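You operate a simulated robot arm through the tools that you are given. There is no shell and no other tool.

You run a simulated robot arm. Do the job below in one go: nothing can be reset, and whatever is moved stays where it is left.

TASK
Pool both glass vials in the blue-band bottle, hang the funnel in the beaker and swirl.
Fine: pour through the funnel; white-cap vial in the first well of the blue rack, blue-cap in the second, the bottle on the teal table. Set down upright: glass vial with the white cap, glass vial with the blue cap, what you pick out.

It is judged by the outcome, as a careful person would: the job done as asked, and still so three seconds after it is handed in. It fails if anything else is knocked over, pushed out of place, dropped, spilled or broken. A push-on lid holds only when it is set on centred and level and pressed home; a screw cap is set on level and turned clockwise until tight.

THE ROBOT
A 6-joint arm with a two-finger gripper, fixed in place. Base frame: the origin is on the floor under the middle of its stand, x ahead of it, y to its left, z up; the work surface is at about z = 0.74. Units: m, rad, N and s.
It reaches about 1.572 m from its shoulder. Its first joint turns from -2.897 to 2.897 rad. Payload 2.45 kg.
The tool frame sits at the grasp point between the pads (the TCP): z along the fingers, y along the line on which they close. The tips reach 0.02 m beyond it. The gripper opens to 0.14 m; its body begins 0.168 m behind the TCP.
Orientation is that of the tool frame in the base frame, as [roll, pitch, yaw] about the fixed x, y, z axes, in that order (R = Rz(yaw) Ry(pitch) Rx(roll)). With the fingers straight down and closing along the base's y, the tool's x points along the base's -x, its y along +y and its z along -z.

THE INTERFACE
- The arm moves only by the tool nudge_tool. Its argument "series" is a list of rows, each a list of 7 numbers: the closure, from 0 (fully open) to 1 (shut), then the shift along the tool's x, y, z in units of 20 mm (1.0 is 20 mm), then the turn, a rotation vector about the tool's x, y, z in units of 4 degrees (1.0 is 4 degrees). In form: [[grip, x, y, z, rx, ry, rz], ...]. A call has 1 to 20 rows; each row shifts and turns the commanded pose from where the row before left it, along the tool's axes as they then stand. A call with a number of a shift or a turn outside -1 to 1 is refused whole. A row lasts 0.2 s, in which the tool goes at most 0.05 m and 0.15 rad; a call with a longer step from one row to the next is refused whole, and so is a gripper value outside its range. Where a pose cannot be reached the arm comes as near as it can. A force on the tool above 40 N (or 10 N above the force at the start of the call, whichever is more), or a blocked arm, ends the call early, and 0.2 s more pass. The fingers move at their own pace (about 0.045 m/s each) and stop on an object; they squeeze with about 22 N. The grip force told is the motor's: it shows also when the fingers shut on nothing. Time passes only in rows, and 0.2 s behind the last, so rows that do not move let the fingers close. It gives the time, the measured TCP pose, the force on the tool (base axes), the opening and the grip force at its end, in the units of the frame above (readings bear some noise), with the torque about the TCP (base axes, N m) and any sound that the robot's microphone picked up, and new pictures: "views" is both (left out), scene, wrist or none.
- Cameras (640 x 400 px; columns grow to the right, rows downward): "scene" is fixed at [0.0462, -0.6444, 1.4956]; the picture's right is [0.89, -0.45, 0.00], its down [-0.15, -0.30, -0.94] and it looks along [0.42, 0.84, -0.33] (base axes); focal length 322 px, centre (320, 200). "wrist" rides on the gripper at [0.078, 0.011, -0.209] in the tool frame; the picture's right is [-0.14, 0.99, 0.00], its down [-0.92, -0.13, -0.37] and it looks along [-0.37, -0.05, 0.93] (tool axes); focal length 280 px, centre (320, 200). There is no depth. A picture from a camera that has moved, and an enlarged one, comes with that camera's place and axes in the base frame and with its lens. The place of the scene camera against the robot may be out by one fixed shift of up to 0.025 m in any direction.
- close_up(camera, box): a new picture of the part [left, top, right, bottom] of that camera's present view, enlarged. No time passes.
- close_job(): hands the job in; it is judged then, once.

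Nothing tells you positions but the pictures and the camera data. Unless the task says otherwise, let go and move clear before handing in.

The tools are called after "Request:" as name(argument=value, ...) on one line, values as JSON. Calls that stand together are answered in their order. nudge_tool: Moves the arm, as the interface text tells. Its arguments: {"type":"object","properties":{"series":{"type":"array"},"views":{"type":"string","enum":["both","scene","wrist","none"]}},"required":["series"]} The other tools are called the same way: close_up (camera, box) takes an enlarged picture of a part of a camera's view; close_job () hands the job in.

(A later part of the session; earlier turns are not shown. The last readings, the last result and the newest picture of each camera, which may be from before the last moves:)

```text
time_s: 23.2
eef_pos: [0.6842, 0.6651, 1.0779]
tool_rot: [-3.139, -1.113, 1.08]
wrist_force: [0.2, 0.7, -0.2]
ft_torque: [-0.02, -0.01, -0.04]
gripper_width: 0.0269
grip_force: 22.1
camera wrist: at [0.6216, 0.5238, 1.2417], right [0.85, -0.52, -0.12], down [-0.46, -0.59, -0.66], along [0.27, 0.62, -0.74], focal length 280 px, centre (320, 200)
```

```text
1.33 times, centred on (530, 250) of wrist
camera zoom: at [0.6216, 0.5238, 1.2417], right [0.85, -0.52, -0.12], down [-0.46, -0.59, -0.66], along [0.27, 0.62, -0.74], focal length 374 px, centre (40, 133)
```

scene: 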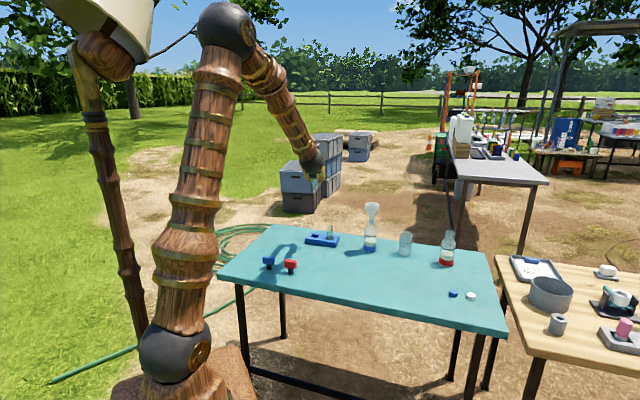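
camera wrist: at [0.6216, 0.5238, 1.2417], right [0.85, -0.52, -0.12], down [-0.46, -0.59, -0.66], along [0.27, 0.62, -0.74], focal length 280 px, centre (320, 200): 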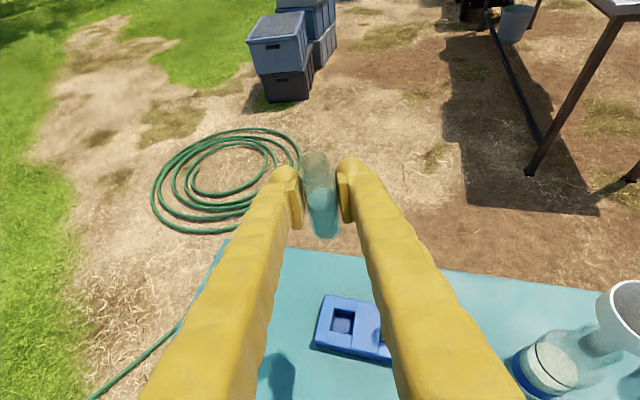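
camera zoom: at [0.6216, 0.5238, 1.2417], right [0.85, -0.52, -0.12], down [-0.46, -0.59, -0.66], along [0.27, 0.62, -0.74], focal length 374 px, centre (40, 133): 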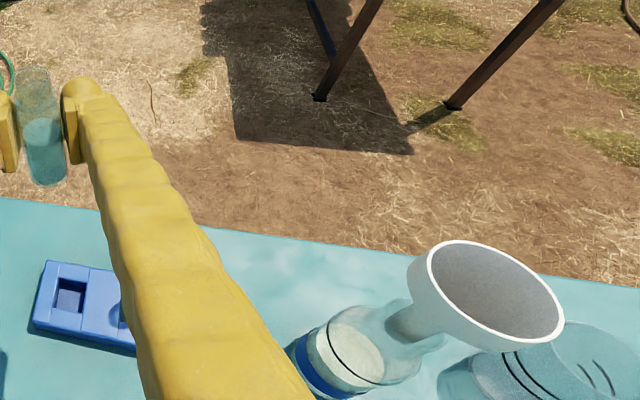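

I'll carry the vial toward the bottle at this height, doing the first half of the move now.

Request:
nudge_tool(series=[[1, -0.1, 0.48, -0.2, 0, 0, 0], [1, -0.199, 0.964, -0.404, 0, 0, 0], [1, -0.199, 0.964, -0.404, 0, 0, 0], [1, -0.199, 0.964, -0.404, 0, 0, 0], [1, -0.199, 0.964, -0.404, 0, 0, 0], [1, -0.199, 0.964, -0.404, 0, 0, 0], [1, -0.199, 0.964, -0.404, 0, 0, 0], [1, -0.199, 0.964, -0.404, 0, 0, 0], [1, -0.199, 0.964, -0.404, 0, 0, 0], [1, -0.199, 0.964, -0.404, 0, 0, 0], [1, -0.1, 0.48, -0.2, 0, 0, 0]], views="both")

```text
time_s: 25.6
eef_pos: [0.8132, 0.4962, 1.0795]
tool_rot: [-3.139, -1.114, 1.08]
wrist_force: [0.0, 0.1, 0.0]
ft_torque: [-0.03, 0.01, 0.0]
gripper_width: 0.0264
grip_force: 21.9
camera wrist: at [0.7499, 0.3541, 1.242], right [0.85, -0.52, -0.12], down [-0.46, -0.59, -0.66], along [0.27, 0.62, -0.74], focal length 280 px, centre (320, 200)
```

scene: 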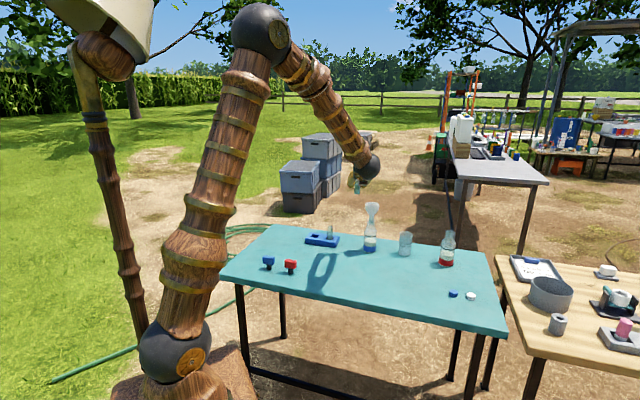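
wrist: 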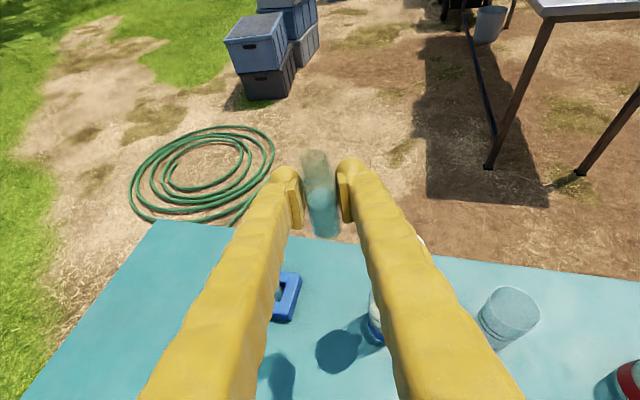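

Next I'll turn the heading about 16° to the right and continue to the far side of the funnel, staying well above it.

Request:
nudge_tool(series=[[1, 0, 0, 0, -0.897, 0, 0.442], [1, 0, 0, 0, -0.897, 0, 0.442], [1, 0, 0, 0, -0.897, 0, 0.442], [1, 0, 0, 0, -0.897, 0, 0.442], [1, -0.036, 0.48, -0.073, 0, 0, 0], [1, -0.072, 0.955, -0.146, 0, 0, 0], [1, -0.072, 0.955, -0.146, 0, 0, 0], [1, -0.072, 0.955, -0.146, 0, 0, 0], [1, -0.072, 0.955, -0.146, 0, 0, 0], [1, -0.072, 0.955, -0.146, 0, 0, 0], [1, -0.072, 0.955, -0.146, 0, 0, 0], [1, -0.072, 0.955, -0.146, 0, 0, 0], [1, -0.072, 0.955, -0.146, 0, 0, 0], [1, -0.072, 0.955, -0.146, 0, 0, 0], [1, -0.072, 0.955, -0.146, 0, 0, 0], [1, -0.036, 0.48, -0.073, 0, 0, 0]], views="both")

Request:
close_up(camera="wrist", box=[160, 150, 480, 350])

```text
time_s: 29.0
eef_pos: [0.9392, 0.3236, 1.0775]
tool_rot: [-3.137, -1.113, 0.8]
wrist_force: [0.9, -0.6, -0.7]
ft_torque: [0.02, 0.01, -0.03]
gripper_width: 0.0267
grip_force: 22.4
camera wrist: at [0.8394, 0.2049, 1.2407], right [0.67, -0.73, -0.13], down [-0.6, -0.44, -0.66], along [0.43, 0.52, -0.74], focal length 280 px, centre (320, 200)
```

scene: 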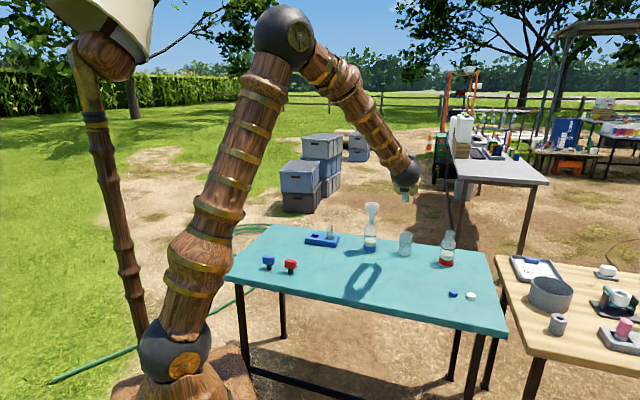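
wrist: 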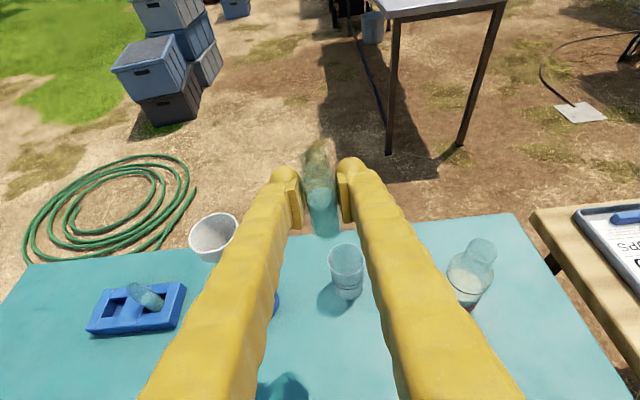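

```text
2.00 times, centred on (320, 250) of wrist
camera zoom: at [0.8394, 0.2049, 1.2407], right [0.67, -0.73, -0.13], down [-0.6, -0.44, -0.66], along [0.43, 0.52, -0.74], focal length 561 px, centre (320, 100)
```

zoom: 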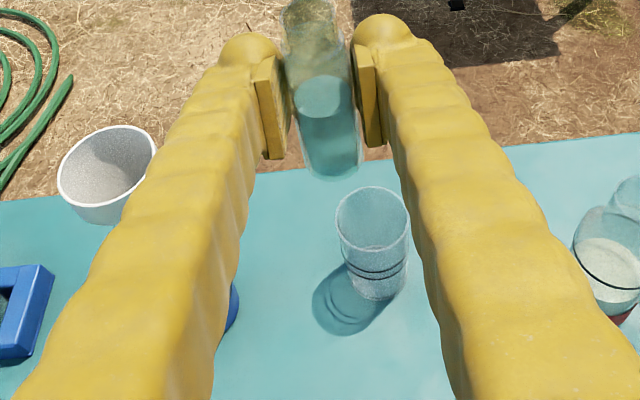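

Triangulating three wrist views puts the funnel rim at about (0.875, 0.465, 0.973) and the beaker rim at about (1.000, 0.365, 0.845). I'll move beside the funnel on its right, still high, and start tilting the vial toward it up to 40°, which is not yet pouring.

Request:
nudge_tool(series=[[1, 0.3125, -0.55, 0.635, 0, 0, 0], [1, 0.3125, -0.55, 0.635, 0, 0, 0], [1, 0.3125, -0.55, 0.635, 0, 0, 0], [1, 0.3125, -0.55, 0.635, 0, 0, 0], [1, 0, 0, 0, -0.442, 0, -0.897], [1, 0, 0, 0, -0.442, 0, -0.897], [1, 0, 0, 0, -0.442, 0, -0.897], [1, 0, 0, 0, -0.442, 0, -0.897], [1, 0, 0, 0, -0.442, 0, -0.897], [1, 0, 0, 0, -0.442, 0, -0.897], [1, 0, 0, 0, -0.442, 0, -0.897], [1, 0, 0, 0, -0.442, 0, -0.897], [1, 0, 0, 0, -0.442, 0, -0.897], [1, 0, 0, 0, -0.442, 0, -0.897]], views="both")

Request:
close_up(camera="scene", box=[330, 140, 470, 260])

```text
time_s: 32.0
eef_pos: [0.9471, 0.3946, 1.0795]
tool_rot: [2.058, -0.76, 1.728]
wrist_force: [-0.1, -0.2, -0.3]
ft_torque: [-0.01, -0.03, -0.01]
gripper_width: 0.0269
grip_force: 22.2
camera wrist: at [0.7708, 0.3489, 1.2113], right [0.57, -0.62, 0.54], down [-0.27, -0.76, -0.59], along [0.78, 0.19, -0.6], focal length 280 px, centre (320, 200)
```

scene: 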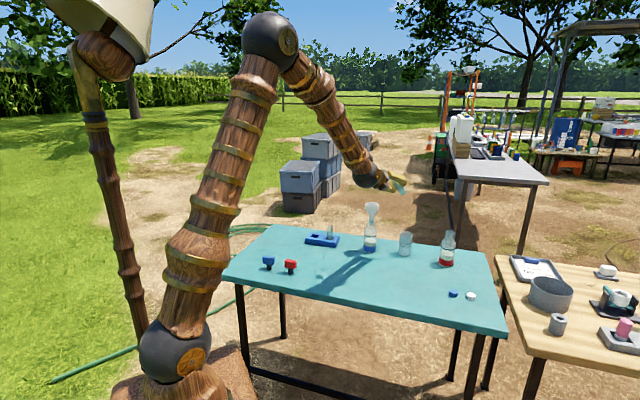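
wrist: 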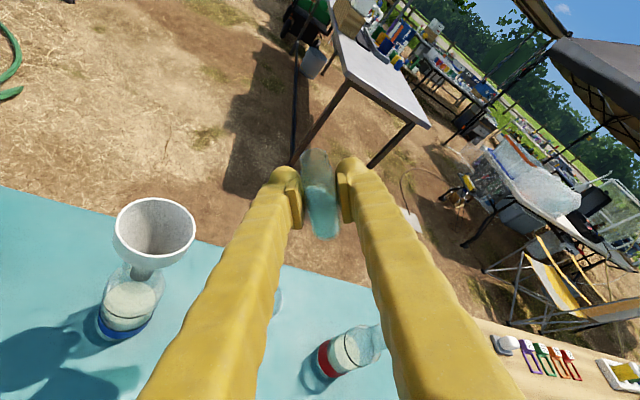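

```text
3.33 times, centred on (400, 200) of scene
camera zoom: at [0.0462, -0.6444, 1.4956], right [0.89, -0.45, 0.0], down [-0.15, -0.3, -0.94], along [0.42, 0.84, -0.33], focal length 1072 px, centre (53, 200)
```

zoom: 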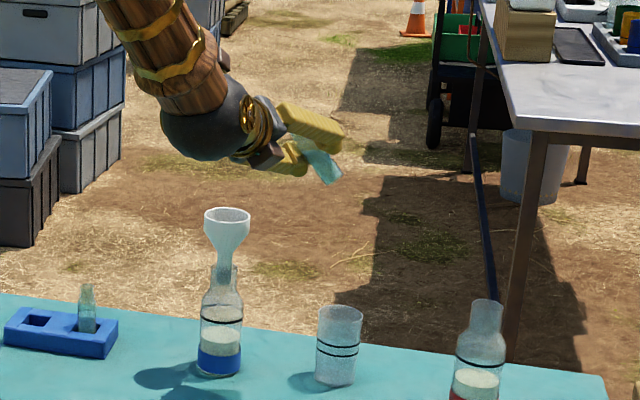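

The tilt goes as intended, and the funnel position checks out again from here. I'll bring the mouth over the funnel, lower, and tilt to 64°.

Request:
nudge_tool(series=[[1, 0.081, -0.691, -0.04, 0, 0, 0], [1, 0.081, -0.691, -0.04, 0, 0, 0], [1, 0.081, -0.691, -0.04, 0, 0, 0], [1, 0.081, -0.691, -0.04, 0, 0, 0], [1, 0, 0, 0, -0.442, 0, -0.897], [1, 0, 0, 0, -0.442, 0, -0.897], [1, 0, 0, 0, -0.442, 0, -0.897], [1, -0.184, -0.427, 0.09, 0, 0, 0], [1, -0.184, -0.427, 0.09, 0, 0, 0], [1, 0, 0, 0, -0.442, 0, -0.897], [1, 0, 0, 0, -0.442, 0, -0.897], [1, 0, 0, 0, -0.442, 0, -0.897]], views="both")

Request:
close_up(camera="scene", box=[330, 160, 430, 260])

Request:
close_up(camera="wrist", box=[200, 120, 400, 300])

```text
time_s: 34.6
eef_pos: [0.9772, 0.291, 1.091]
tool_rot: [1.79, -0.41, 1.909]
wrist_force: [0.6, -0.5, -1.5]
ft_torque: [0.0, 0.04, -0.01]
gripper_width: 0.0267
grip_force: 22.4
out of reach, approached as far as the arm can: row 1, 2, 3, 4, 5, 6, 7, 8, 9, 10, 11, 12
camera wrist: at [0.7709, 0.2702, 1.1752], right [0.37, -0.41, 0.83], down [-0.09, -0.91, -0.41], along [0.92, 0.07, -0.38], focal length 280 px, centre (320, 200)
```

scene: 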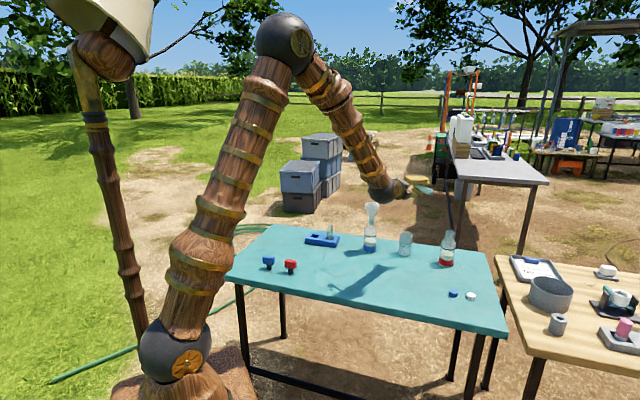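
wrist: 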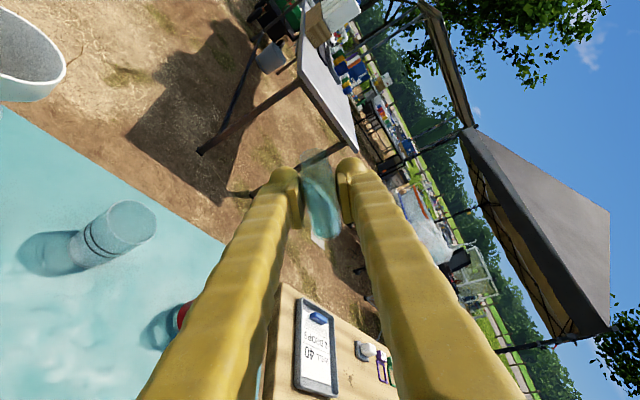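

```text
4.00 times, centred on (380, 210) of scene
camera zoom: at [0.0462, -0.6444, 1.4956], right [0.89, -0.45, 0.0], down [-0.15, -0.3, -0.94], along [0.42, 0.84, -0.33], focal length 1286 px, centre (80, 160)
```

zoom: 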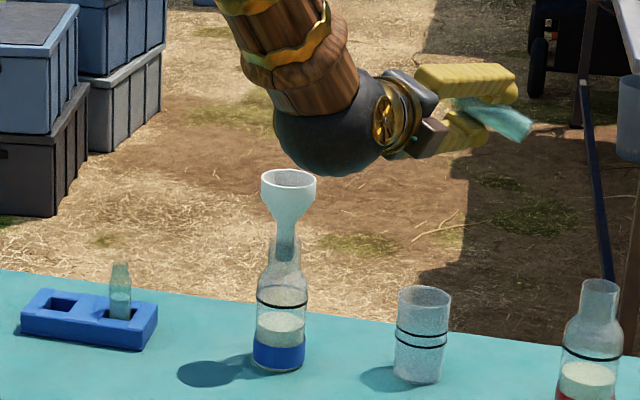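

```text
2.22 times, centred on (300, 210) of wrist
camera zoom: at [0.7709, 0.2702, 1.1752], right [0.37, -0.41, 0.83], down [-0.09, -0.91, -0.41], along [0.92, 0.07, -0.38], focal length 623 px, centre (364, 178)
```

zoom: 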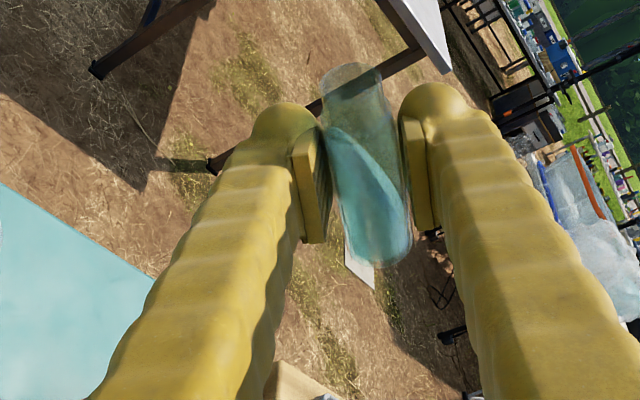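

The arm hit a wrist limit and slid aside, but the vial is still level with what I asked (about 64°) and nothing has spilled. The limit comes from the hand pointing too close to the arm's own plane, so I'll swing the heading 24° to the left, which frees it, and then move toward the funnel again while high.

Request:
nudge_tool(series=[[1, 0, 0, 0, 0.3986, 0.8951, -0.199], [1, 0, 0, 0, 0.3986, 0.8951, -0.199], [1, 0, 0, 0, 0.3986, 0.8951, -0.199], [1, 0, 0, 0, 0.3986, 0.8951, -0.199], [1, 0, 0, 0, 0.3986, 0.8951, -0.199], [1, 0, 0, 0, 0.3986, 0.8951, -0.199]], views="both")

Request:
close_up(camera="scene", box=[350, 140, 470, 260])

```text
time_s: 36.0
eef_pos: [0.9773, 0.2895, 1.0925]
tool_rot: [1.786, -0.401, 2.292]
wrist_force: [-0.5, -0.2, -0.3]
ft_torque: [-0.02, 0.01, 0.01]
gripper_width: 0.0266
grip_force: 22.1
camera wrist: at [0.7926, 0.1942, 1.1751], right [0.49, -0.24, 0.84], down [0.26, -0.88, -0.4], along [0.83, 0.41, -0.37], focal length 280 px, centre (320, 200)
```

scene: 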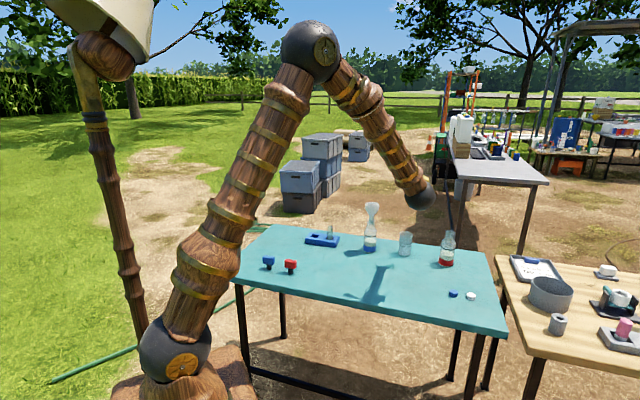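
wrist: 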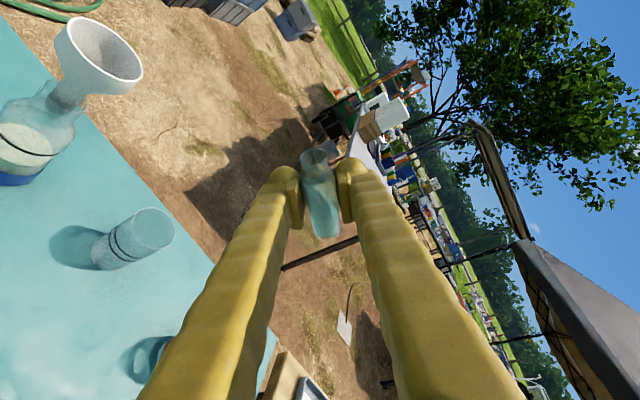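

```text
3.33 times, centred on (410, 200) of scene
camera zoom: at [0.0462, -0.6444, 1.4956], right [0.89, -0.45, 0.0], down [-0.15, -0.3, -0.94], along [0.42, 0.84, -0.33], focal length 1072 px, centre (20, 200)
```

zoom: 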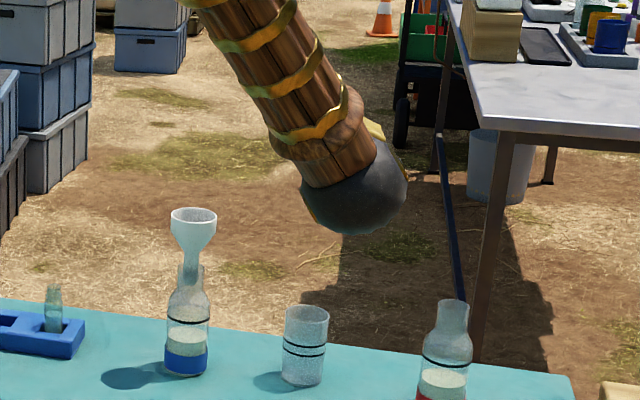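

That freed it: heading is now 70° with the vial at 64° tilt. Now I'll move up beside the funnel again, still high.

Request:
nudge_tool(series=[[1, 0.757, -0.188, 0.666, 0, 0, 0], [1, 0.757, -0.188, 0.666, 0, 0, 0], [1, 0.757, -0.188, 0.666, 0, 0, 0], [1, 0.757, -0.188, 0.666, 0, 0, 0], [1, 0.757, -0.188, 0.666, 0, 0, 0], [1, 0.757, -0.188, 0.666, 0, 0, 0], [1, 0.757, -0.188, 0.666, 0, 0, 0]], views="both")

Request:
close_up(camera="scene", box=[330, 140, 450, 260])

Request:
close_up(camera="wrist", box=[220, 100, 420, 260])

```text
time_s: 37.6
eef_pos: [0.9654, 0.4337, 1.0895]
tool_rot: [1.784, -0.403, 2.289]
wrist_force: [-0.1, -0.1, -0.5]
ft_torque: [-0.01, 0.01, 0.0]
gripper_width: 0.0264
grip_force: 22.0
camera wrist: at [0.781, 0.338, 1.1725], right [0.49, -0.24, 0.84], down [0.25, -0.88, -0.4], along [0.83, 0.41, -0.37], focal length 280 px, centre (320, 200)
```

scene: 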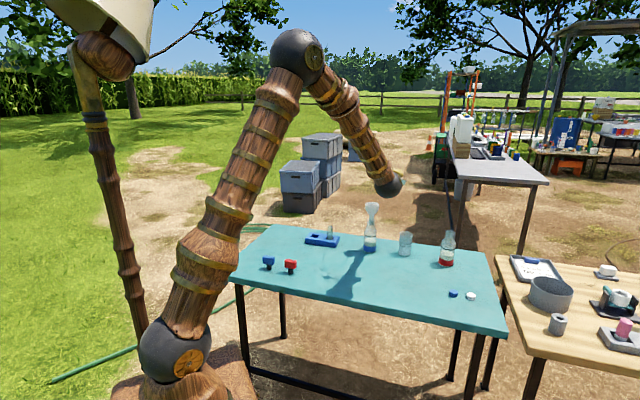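
wrist: 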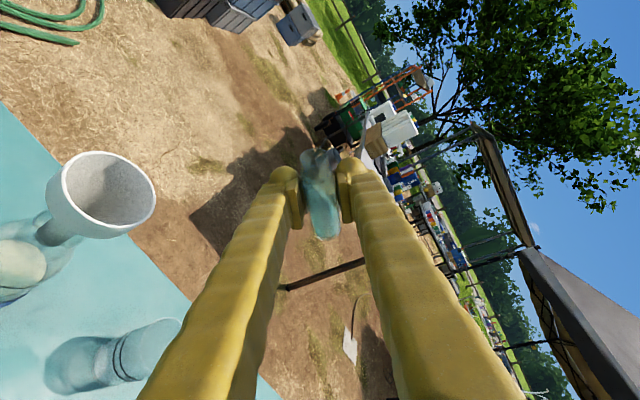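

```text
3.33 times, centred on (390, 200) of scene
camera zoom: at [0.0462, -0.6444, 1.4956], right [0.89, -0.45, 0.0], down [-0.15, -0.3, -0.94], along [0.42, 0.84, -0.33], focal length 1072 px, centre (87, 200)
```

zoom: 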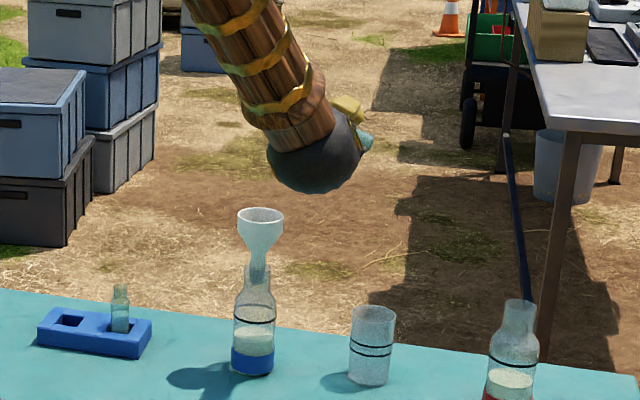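

```text
2.50 times, centred on (320, 180) of wrist
camera zoom: at [0.781, 0.338, 1.1725], right [0.49, -0.24, 0.84], down [0.25, -0.88, -0.4], along [0.83, 0.41, -0.37], focal length 701 px, centre (320, 250)
```

zoom: 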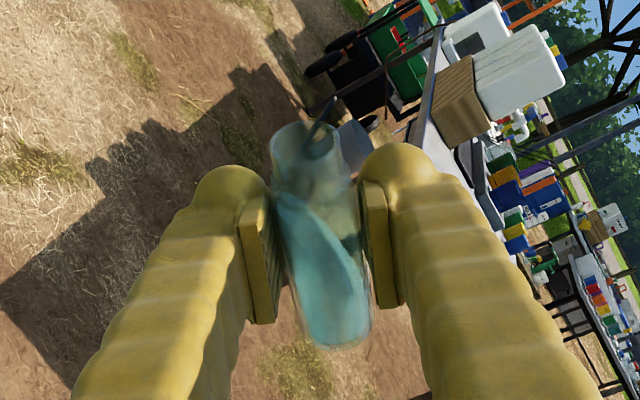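

At 64° the liquid just reaches the vial's shoulder, so nothing is pouring yet. I'll now move the mouth over the funnel and lower it.

Request:
nudge_tool(series=[[1, 0.106, -0.605, -0.08, 0, 0, 0], [1, 0.106, -0.605, -0.08, 0, 0, 0], [1, 0.106, -0.605, -0.08, 0, 0, 0], [1, 0.106, -0.605, -0.08, 0, 0, 0], [1, 0.106, -0.605, -0.08, 0, 0, 0], [1, 0.106, -0.605, -0.08, 0, 0, 0]], views="both")

Request:
close_up(camera="scene", box=[330, 140, 450, 260])

Request:
close_up(camera="wrist", box=[180, 80, 420, 260])

```text
time_s: 39.0
eef_pos: [0.9216, 0.4469, 1.0321]
tool_rot: [1.785, -0.404, 2.291]
wrist_force: [-0.6, -0.6, -0.4]
ft_torque: [0.0, 0.0, 0.02]
gripper_width: 0.0269
grip_force: 22.1
camera wrist: at [0.7365, 0.35, 1.1151], right [0.49, -0.24, 0.84], down [0.25, -0.88, -0.4], along [0.83, 0.41, -0.37], focal length 280 px, centre (320, 200)
```

scene: 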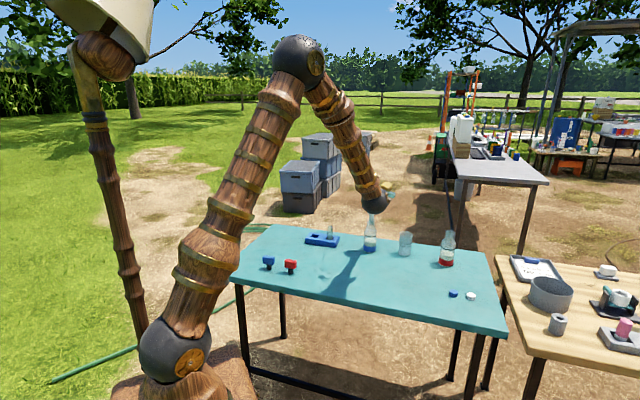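
wrist: 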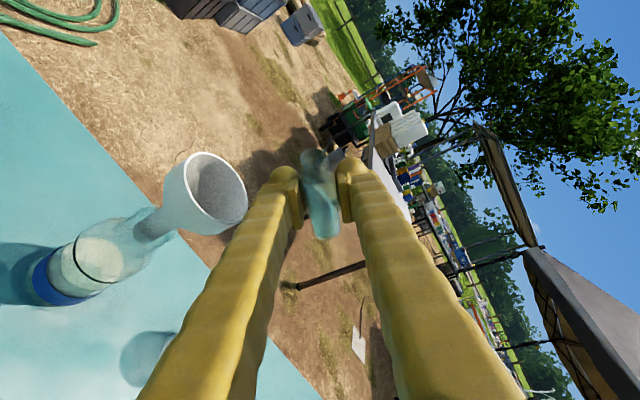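

```text
3.33 times, centred on (390, 200) of scene
camera zoom: at [0.0462, -0.6444, 1.4956], right [0.89, -0.45, 0.0], down [-0.15, -0.3, -0.94], along [0.42, 0.84, -0.33], focal length 1072 px, centre (87, 200)
```

zoom: 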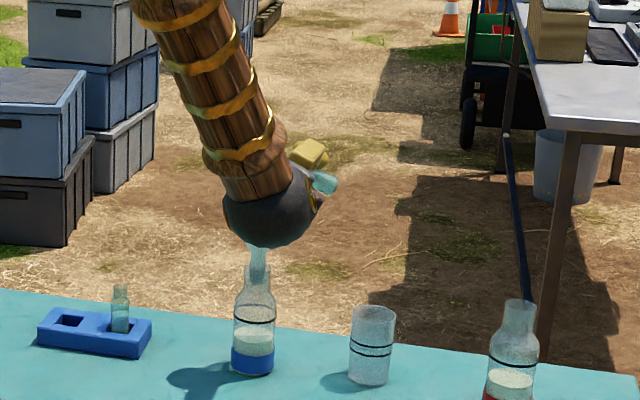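

```text
2.22 times, centred on (300, 170) of wrist
camera zoom: at [0.7365, 0.35, 1.1151], right [0.49, -0.24, 0.84], down [0.25, -0.88, -0.4], along [0.83, 0.41, -0.37], focal length 623 px, centre (364, 267)
```

zoom: 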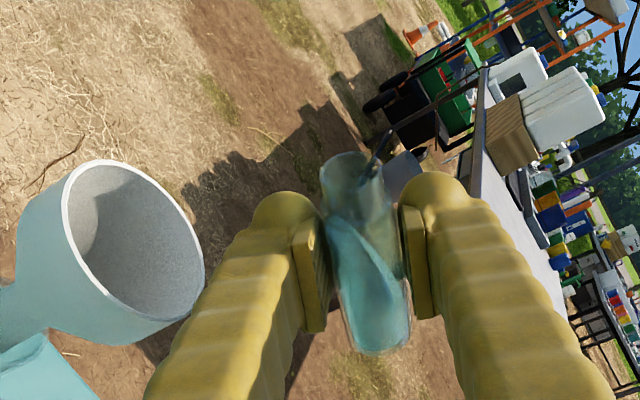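

The vial mouth is now about 10 mm right of the funnel's centre and roughly 65 mm above its rim, with the fingers clear. I'll tilt slowly to 84° and look.

Request:
nudge_tool(series=[[1, 0.016, -0.006, -0.008, -0.221, 0, -0.4485], [1, 0.016, -0.006, -0.008, -0.221, 0, -0.4485], [1, 0.016, -0.006, -0.008, -0.221, 0, -0.4485], [1, 0.016, -0.005, -0.008, -0.221, 0, -0.4485], [1, 0.016, -0.005, -0.008, -0.221, 0, -0.4485], [1, 0.016, -0.004, -0.008, -0.221, 0, -0.4485], [1, 0.016, -0.004, -0.008, -0.221, 0, -0.4485], [1, 0.016, -0.003, -0.008, -0.221, 0, -0.4485], [1, 0.016, -0.002, -0.008, -0.221, 0, -0.4485], [1, 0.016, -0.002, -0.008, -0.221, 0, -0.4485]], views="both")

Request:
close_up(camera="wrist", box=[180, 80, 420, 260])

Request:
close_up(camera="scene", box=[330, 160, 430, 260])

```text
time_s: 41.2
eef_pos: [0.9184, 0.4472, 1.0324]
tool_rot: [1.62, -0.092, 2.333]
wrist_force: [0.0, 0.2, -0.5]
ft_torque: [0.05, -0.02, 0.0]
gripper_width: 0.0264
grip_force: 22.0
camera wrist: at [0.715, 0.3572, 1.062], right [0.19, -0.13, 0.97], down [0.36, -0.91, -0.19], along [0.91, 0.38, -0.13], focal length 280 px, centre (320, 200)
```

scene: 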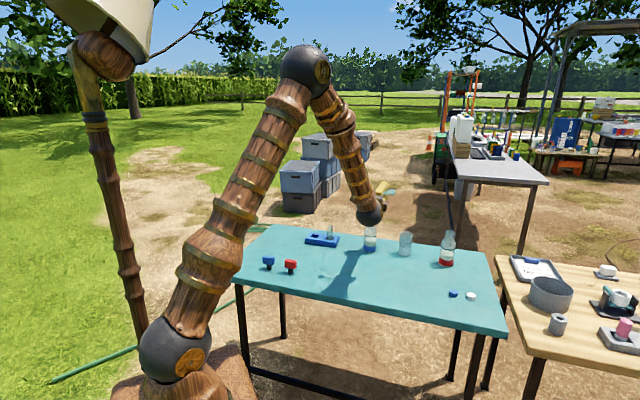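
wrist: 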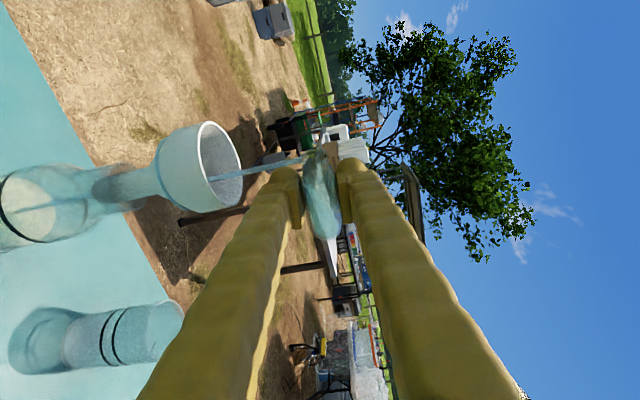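

```text
2.22 times, centred on (300, 170) of wrist
camera zoom: at [0.715, 0.3572, 1.062], right [0.19, -0.13, 0.97], down [0.36, -0.91, -0.19], along [0.91, 0.38, -0.13], focal length 623 px, centre (364, 267)
```

zoom: 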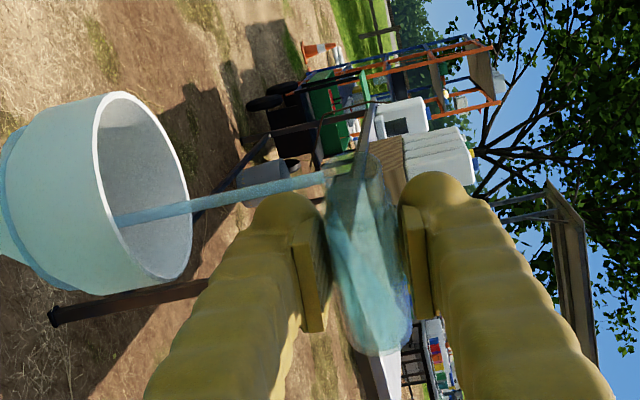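

```text
4.00 times, centred on (380, 210) of scene
camera zoom: at [0.0462, -0.6444, 1.4956], right [0.89, -0.45, 0.0], down [-0.15, -0.3, -0.94], along [0.42, 0.84, -0.33], focal length 1286 px, centre (80, 160)
```

zoom: 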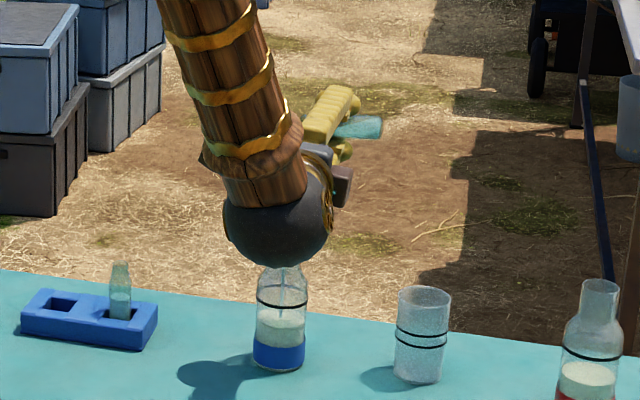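

The stream is falling cleanly into the funnel and on into the bottle. I'll hold a moment and continue tilting slowly to about 100°.

Request:
nudge_tool(series=[[1, 0, 0, 0, 0, 0, 0], [1, 0, 0, 0, 0, 0, 0], [1, 0, 0, 0, 0, 0, 0], [1, 0.02, 0, -0.01, -0.221, 0, -0.4485], [1, 0.02, 0, -0.01, -0.221, 0, -0.4485], [1, 0.02, 0, -0.01, -0.221, 0, -0.4485], [1, 0.02, 0, -0.01, -0.221, 0, -0.4485], [1, 0.02, 0, -0.01, -0.221, 0, -0.4485], [1, 0.02, 0, -0.01, -0.221, 0, -0.4485], [1, 0.02, 0, -0.01, -0.221, 0, -0.4485], [1, 0.02, 0, -0.01, -0.221, 0, -0.4485]], views="both")

Request:
close_up(camera="wrist", box=[180, 80, 420, 260])

Request:
close_up(camera="scene", box=[330, 160, 430, 260])

```text
time_s: 43.6
eef_pos: [0.9163, 0.4474, 1.0321]
tool_rot: [1.495, 0.155, 2.331]
wrist_force: [0.0, 0.2, 0.2]
ft_torque: [0.02, 0.02, -0.01]
gripper_width: 0.0264
grip_force: 22.4
camera wrist: at [0.7101, 0.3591, 1.0163], right [-0.07, -0.04, 1.0], down [0.38, -0.92, -0.01], along [0.92, 0.38, 0.08], focal length 280 px, centre (320, 200)
```

scene: 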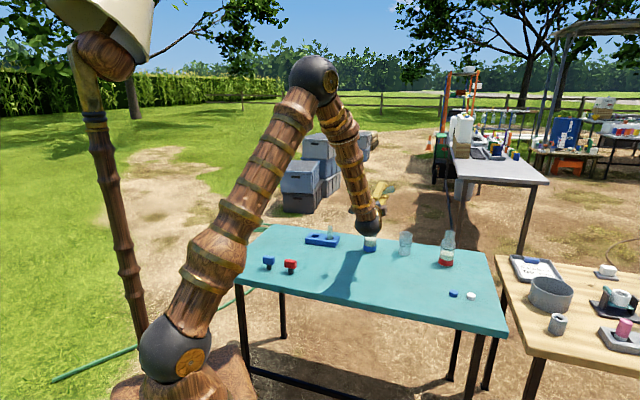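
wrist: 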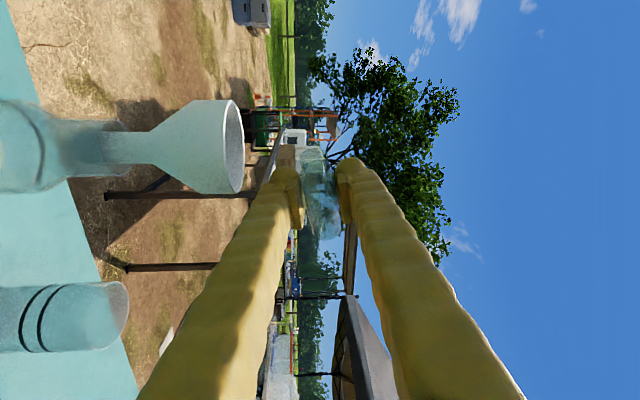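

```text
2.22 times, centred on (300, 170) of wrist
camera zoom: at [0.7101, 0.3591, 1.0163], right [-0.07, -0.04, 1.0], down [0.38, -0.92, -0.01], along [0.92, 0.38, 0.08], focal length 623 px, centre (364, 267)
```

zoom: 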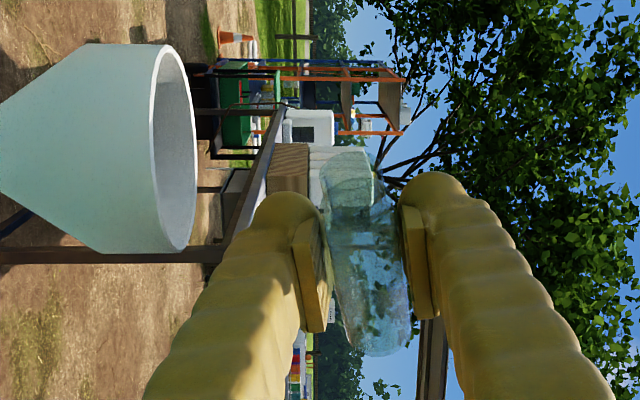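

```text
4.00 times, centred on (380, 210) of scene
camera zoom: at [0.0462, -0.6444, 1.4956], right [0.89, -0.45, 0.0], down [-0.15, -0.3, -0.94], along [0.42, 0.84, -0.33], focal length 1286 px, centre (80, 160)
```

zoom: 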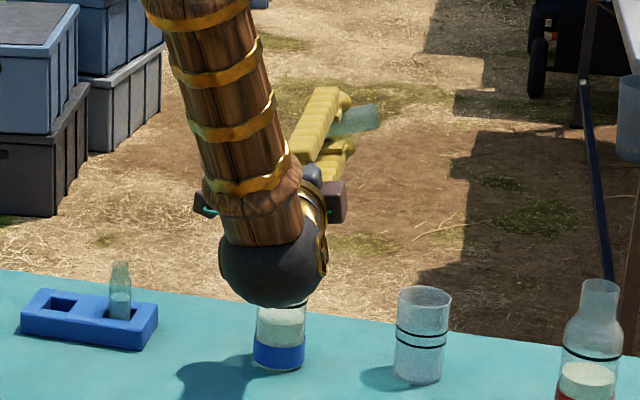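

The vial already looks nearly empty. I'll go to about 124° and hold there so the last drops drain into the funnel.

Request:
nudge_tool(series=[[1, 0.079, 0.025, -0.039, -0.442, 0, -0.897], [1, 0.079, 0.03, -0.039, -0.442, 0, -0.897], [1, 0.079, 0.036, -0.039, -0.442, 0, -0.897], [1, 0.079, 0.036, -0.039, -0.442, 0, -0.897], [1, 0.079, 0.04, -0.039, -0.442, 0, -0.897], [1, 0.079, 0.045, -0.039, -0.442, 0, -0.897], [1, 0, 0, 0, 0, 0, 0], [1, 0, 0, 0, 0, 0, 0], [1, 0, 0, 0, 0, 0, 0], [1, 0, 0, 0, 0, 0, 0], [1, 0, 0, 0, 0, 0, 0], [1, 0, 0, 0, 0, 0, 0], [1, 0, 0, 0, 0, 0, 0], [1, 0, 0, 0, 0, 0, 0]], views="both")

Request:
close_up(camera="wrist", box=[180, 80, 420, 260])

Request:
close_up(camera="scene", box=[330, 160, 430, 260])

```text
time_s: 46.6
eef_pos: [0.905, 0.4519, 1.0336]
tool_rot: [1.283, 0.527, 2.259]
wrist_force: [0.4, 0.3, -0.8]
ft_torque: [-0.01, 0.01, 0.04]
gripper_width: 0.0267
grip_force: 21.3
camera wrist: at [0.7197, 0.3551, 0.9532], right [-0.44, 0.1, 0.89], down [0.33, -0.9, 0.27], along [0.83, 0.41, 0.37], focal length 280 px, centre (320, 200)
```

scene: 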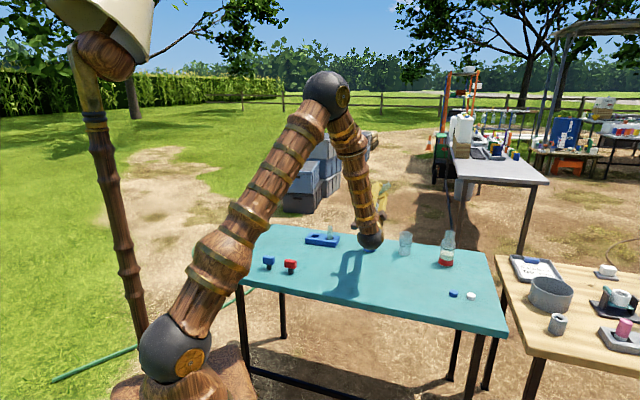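
wrist: 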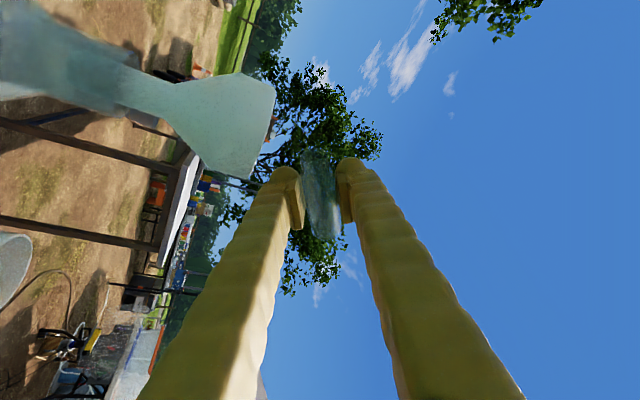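

```text
2.22 times, centred on (300, 170) of wrist
camera zoom: at [0.7197, 0.3551, 0.9532], right [-0.44, 0.1, 0.89], down [0.33, -0.9, 0.27], along [0.83, 0.41, 0.37], focal length 623 px, centre (364, 267)
```

zoom: 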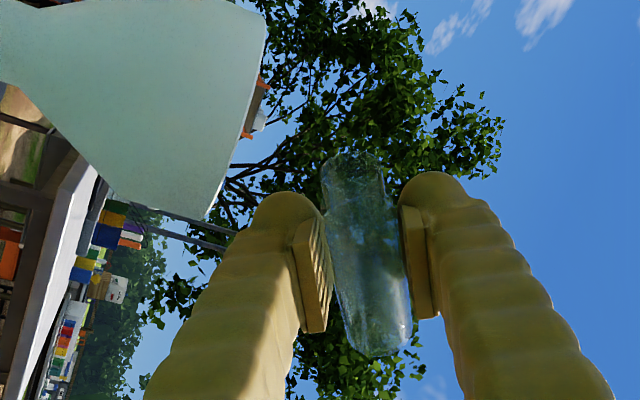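

```text
4.00 times, centred on (380, 210) of scene
camera zoom: at [0.0462, -0.6444, 1.4956], right [0.89, -0.45, 0.0], down [-0.15, -0.3, -0.94], along [0.42, 0.84, -0.33], focal length 1286 px, centre (80, 160)
```

zoom: 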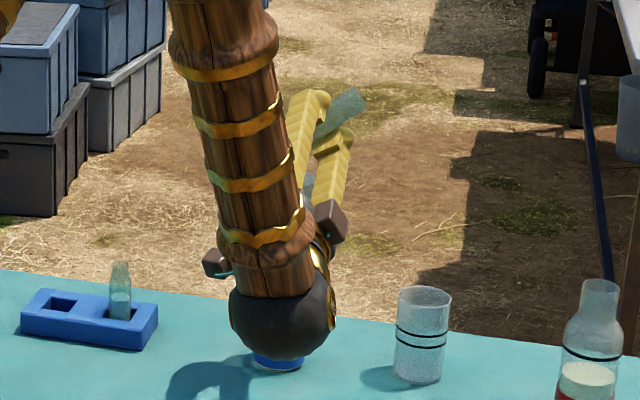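

The vial is clear and empty. I'll bring it back upright, first untilting above the funnel, then moving away to the right and up.

Request:
nudge_tool(series=[[1, 0, 0, 0, 0.442, 0, 0.897], [1, 0, 0, 0, 0.442, 0, 0.897], [1, 0, 0, 0, 0.442, 0, 0.897], [1, 0, 0, 0, 0.442, 0, 0.897], [1, 0, 0, 0, 0.442, 0, 0.897], [1, 0, 0, 0, 0.442, 0, 0.897], [1, 0, 0, 0, 0.442, 0, 0.897], [1, 0, 0, 0, 0.442, 0, 0.897], [1, 0, 0, 0, 0.442, 0, 0.897], [1, 0, 0, 0, 0.442, 0, 0.897], [1, -0.5, 0.686, 0.246, 0, 0, 0], [1, -0.5, 0.686, 0.246, 0, 0, 0], [1, -0.5, 0.686, 0.246, 0, 0, 0], [1, -0.5, 0.686, 0.246, 0, 0, 0], [1, 0, 0, 0, 0.442, 0, 0.897], [1, 0, 0, 0, 0.442, 0, 0.897], [1, 0, 0, 0, 0.442, 0, 0.897], [1, 0, 0, 0, 0.442, 0, 0.897], [1, 0, 0, 0, 0.442, 0, 0.897], [1, 0, 0, 0, 0.442, 0, 0.897]], views="both")

Request:
close_up(camera="scene", box=[330, 160, 430, 260])

```text
time_s: 50.8
eef_pos: [0.9513, 0.4342, 1.0825]
tool_rot: [1.827, -0.466, 2.273]
wrist_force: [-0.4, 0.3, 0.2]
ft_torque: [0.02, 0.0, 0.03]
gripper_width: 0.0265
grip_force: 21.7
camera wrist: at [0.7717, 0.3365, 1.1752], right [0.55, -0.26, 0.79], down [0.23, -0.87, -0.44], along [0.81, 0.42, -0.42], focal length 280 px, centre (320, 200)
```

scene: 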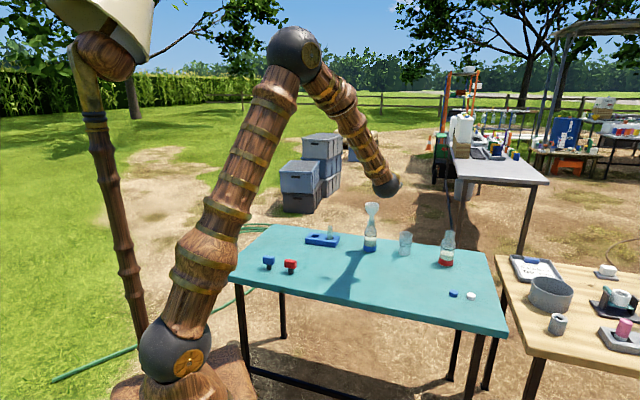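
wrist: 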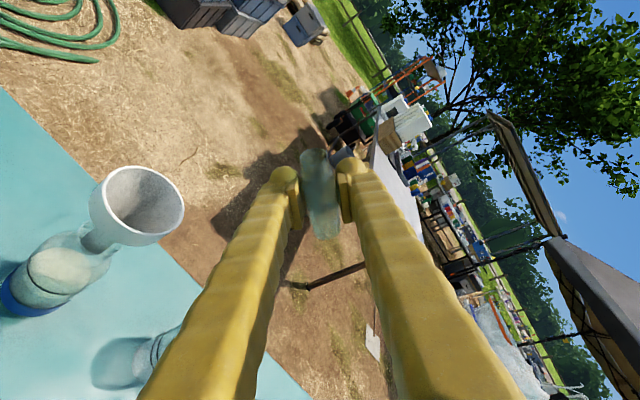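

```text
4.00 times, centred on (380, 210) of scene
camera zoom: at [0.0462, -0.6444, 1.4956], right [0.89, -0.45, 0.0], down [-0.15, -0.3, -0.94], along [0.42, 0.84, -0.33], focal length 1286 px, centre (80, 160)
```

zoom: 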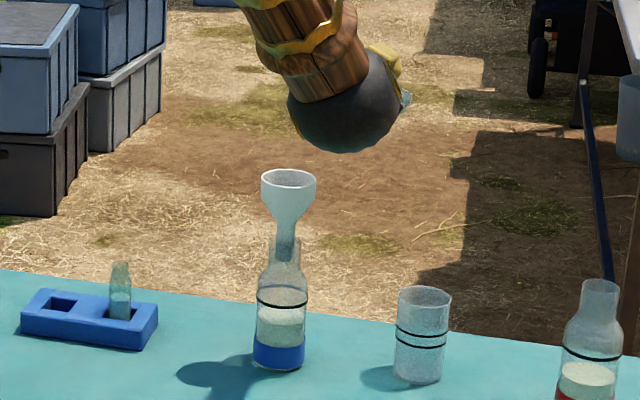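

The bottle's level has risen and nothing was spilled. I'll finish bringing the vial upright here.

Request:
nudge_tool(series=[[1, 0, 0, 0, 0.442, 0, 0.897], [1, 0, 0, 0, 0.442, 0, 0.897], [1, 0, 0, 0, 0.442, 0, 0.897], [1, 0, 0, 0, 0.442, 0, 0.897], [1, 0, 0, 0, 0.442, 0, 0.897], [1, 0, 0, 0, 0.442, 0, 0.897], [1, 0, 0, 0, 0.442, 0, 0.897], [1, 0, 0, 0, 0.442, 0, 0.897], [1, 0, 0, 0, 0.442, 0, 0.897], [1, 0, 0, 0, 0.442, 0, 0.897], [1, 0, 0, 0, 0.442, 0, 0.897], [1, 0, 0, 0, 0.442, 0, 0.897], [1, 0, 0, 0, 0.442, 0, 0.897], [1, 0, 0, 0, 0.442, 0, 0.897], [1, 0, 0, 0, 0.442, 0, 0.897]], views="none")

```text
time_s: 54.0
eef_pos: [0.9524, 0.4347, 1.0837]
tool_rot: [-3.136, -1.11, 1.216]
wrist_force: [0.1, 0.0, 0.0]
ft_torque: [-0.03, -0.01, 0.02]
gripper_width: 0.0266
grip_force: 22.2
```

Upright again. I'll carry the empty vial back to above its own well.

Request:
nudge_tool(series=[[1, 0.08, -0.489, 0.16, 0, 0, 0], [1, 0.1594, -0.978, 0.321, 0, 0, 0], [1, 0.1594, -0.978, 0.321, 0, 0, 0], [1, 0.1594, -0.978, 0.321, 0, 0, 0], [1, 0.1594, -0.978, 0.321, 0, 0, 0], [1, 0.1594, -0.978, 0.321, 0, 0, 0], [1, 0.1594, -0.978, 0.321, 0, 0, 0], [1, 0.1594, -0.978, 0.321, 0, 0, 0], [1, 0.1594, -0.978, 0.321, 0, 0, 0], [1, 0.1594, -0.978, 0.321, 0, 0, 0], [1, 0.1594, -0.978, 0.321, 0, 0, 0], [1, 0.1594, -0.978, 0.321, 0, 0, 0], [1, 0.1594, -0.978, 0.321, 0, 0, 0], [1, 0.1594, -0.978, 0.321, 0, 0, 0], [1, 0.1594, -0.978, 0.321, 0, 0, 0], [1, 0.1594, -0.978, 0.321, 0, 0, 0], [1, 0.1594, -0.978, 0.321, 0, 0, 0], [1, 0.08, -0.489, 0.16, 0, 0, 0], [1, 0, 0, 0, -0.8957, 0, 0.4447], [1, 0, 0, 0, -0.8957, 0, 0.4447]], views="both")

Request:
close_up(camera="wrist", box=[240, 140, 440, 380])

```text
time_s: 58.2
eef_pos: [0.6795, 0.6627, 1.0845]
tool_rot: [-3.138, -1.108, 1.08]
wrist_force: [0.6, 0.2, 0.5]
ft_torque: [0.03, 0.0, 0.02]
gripper_width: 0.0266
grip_force: 21.7
camera wrist: at [0.6172, 0.5224, 1.2478], right [0.85, -0.52, -0.12], down [-0.46, -0.59, -0.66], along [0.27, 0.62, -0.74], focal length 280 px, centre (320, 200)
```

scene: 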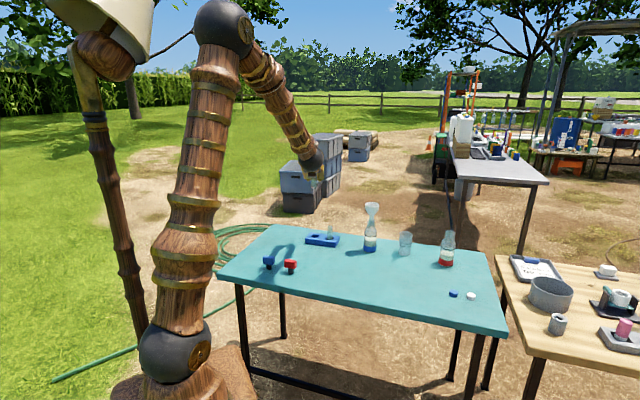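
wrist: 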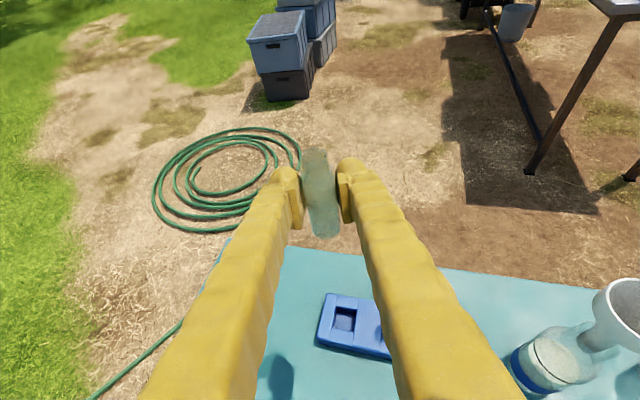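

```text
1.67 times, centred on (340, 260) of wrist
camera zoom: at [0.6172, 0.5224, 1.2478], right [0.85, -0.52, -0.12], down [-0.46, -0.59, -0.66], along [0.27, 0.62, -0.74], focal length 467 px, centre (287, 100)
```

zoom: 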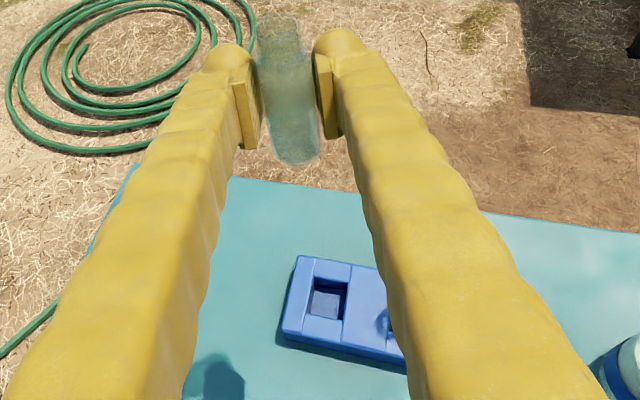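

The vial hasn't slipped and its well is directly below. I'll lower to just above the rack with a small position correction, then check.

Request:
nudge_tool(series=[[1, -0.955, 0.011, 0.494, 0, 0, 0], [1, -0.955, 0.011, 0.494, 0, 0, 0], [1, -0.955, 0.011, 0.494, 0, 0, 0], [1, -0.955, 0.011, 0.494, 0, 0, 0], [1, -0.955, 0.011, 0.494, 0, 0, 0], [1, -0.955, 0.011, 0.494, 0, 0, 0], [1, -0.955, 0.011, 0.494, 0, 0, 0], [1, -0.955, 0.011, 0.494, 0, 0, 0], [1, -0.955, 0.011, 0.494, 0, 0, 0], [1, -0.955, 0.011, 0.494, 0, 0, 0]], views="both")

Request:
close_up(camera="wrist", box=[240, 100, 440, 310])

```text
time_s: 60.4
eef_pos: [0.6845, 0.6644, 0.8685]
tool_rot: [-3.136, -1.108, 1.079]
wrist_force: [-0.2, -0.1, 0.7]
ft_torque: [0.04, 0.05, 0.05]
gripper_width: 0.0263
grip_force: 22.2
camera wrist: at [0.622, 0.5248, 1.0317], right [0.85, -0.52, -0.13], down [-0.46, -0.59, -0.66], along [0.27, 0.62, -0.74], focal length 280 px, centre (320, 200)
```

scene: 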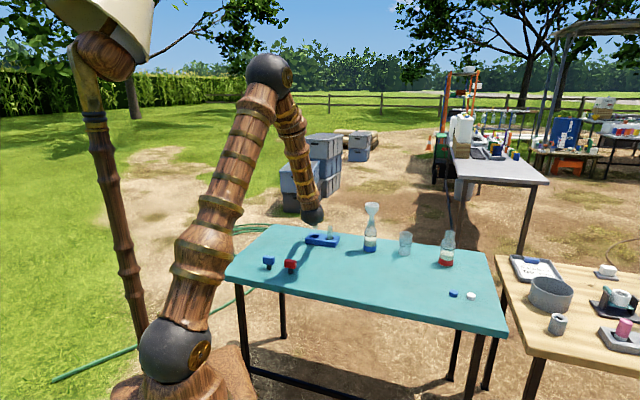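
wrist: 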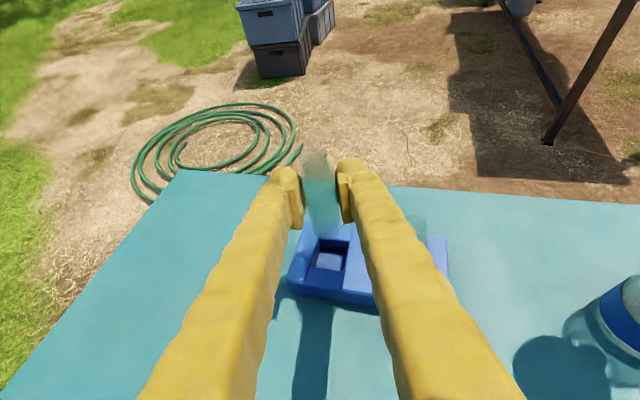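

```text
1.90 times, centred on (340, 205) of wrist
camera zoom: at [0.622, 0.5248, 1.0317], right [0.85, -0.52, -0.13], down [-0.46, -0.59, -0.66], along [0.27, 0.62, -0.74], focal length 534 px, centre (282, 190)
```

zoom: 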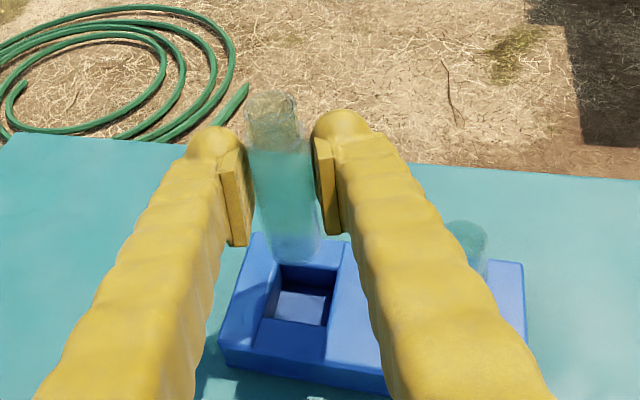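

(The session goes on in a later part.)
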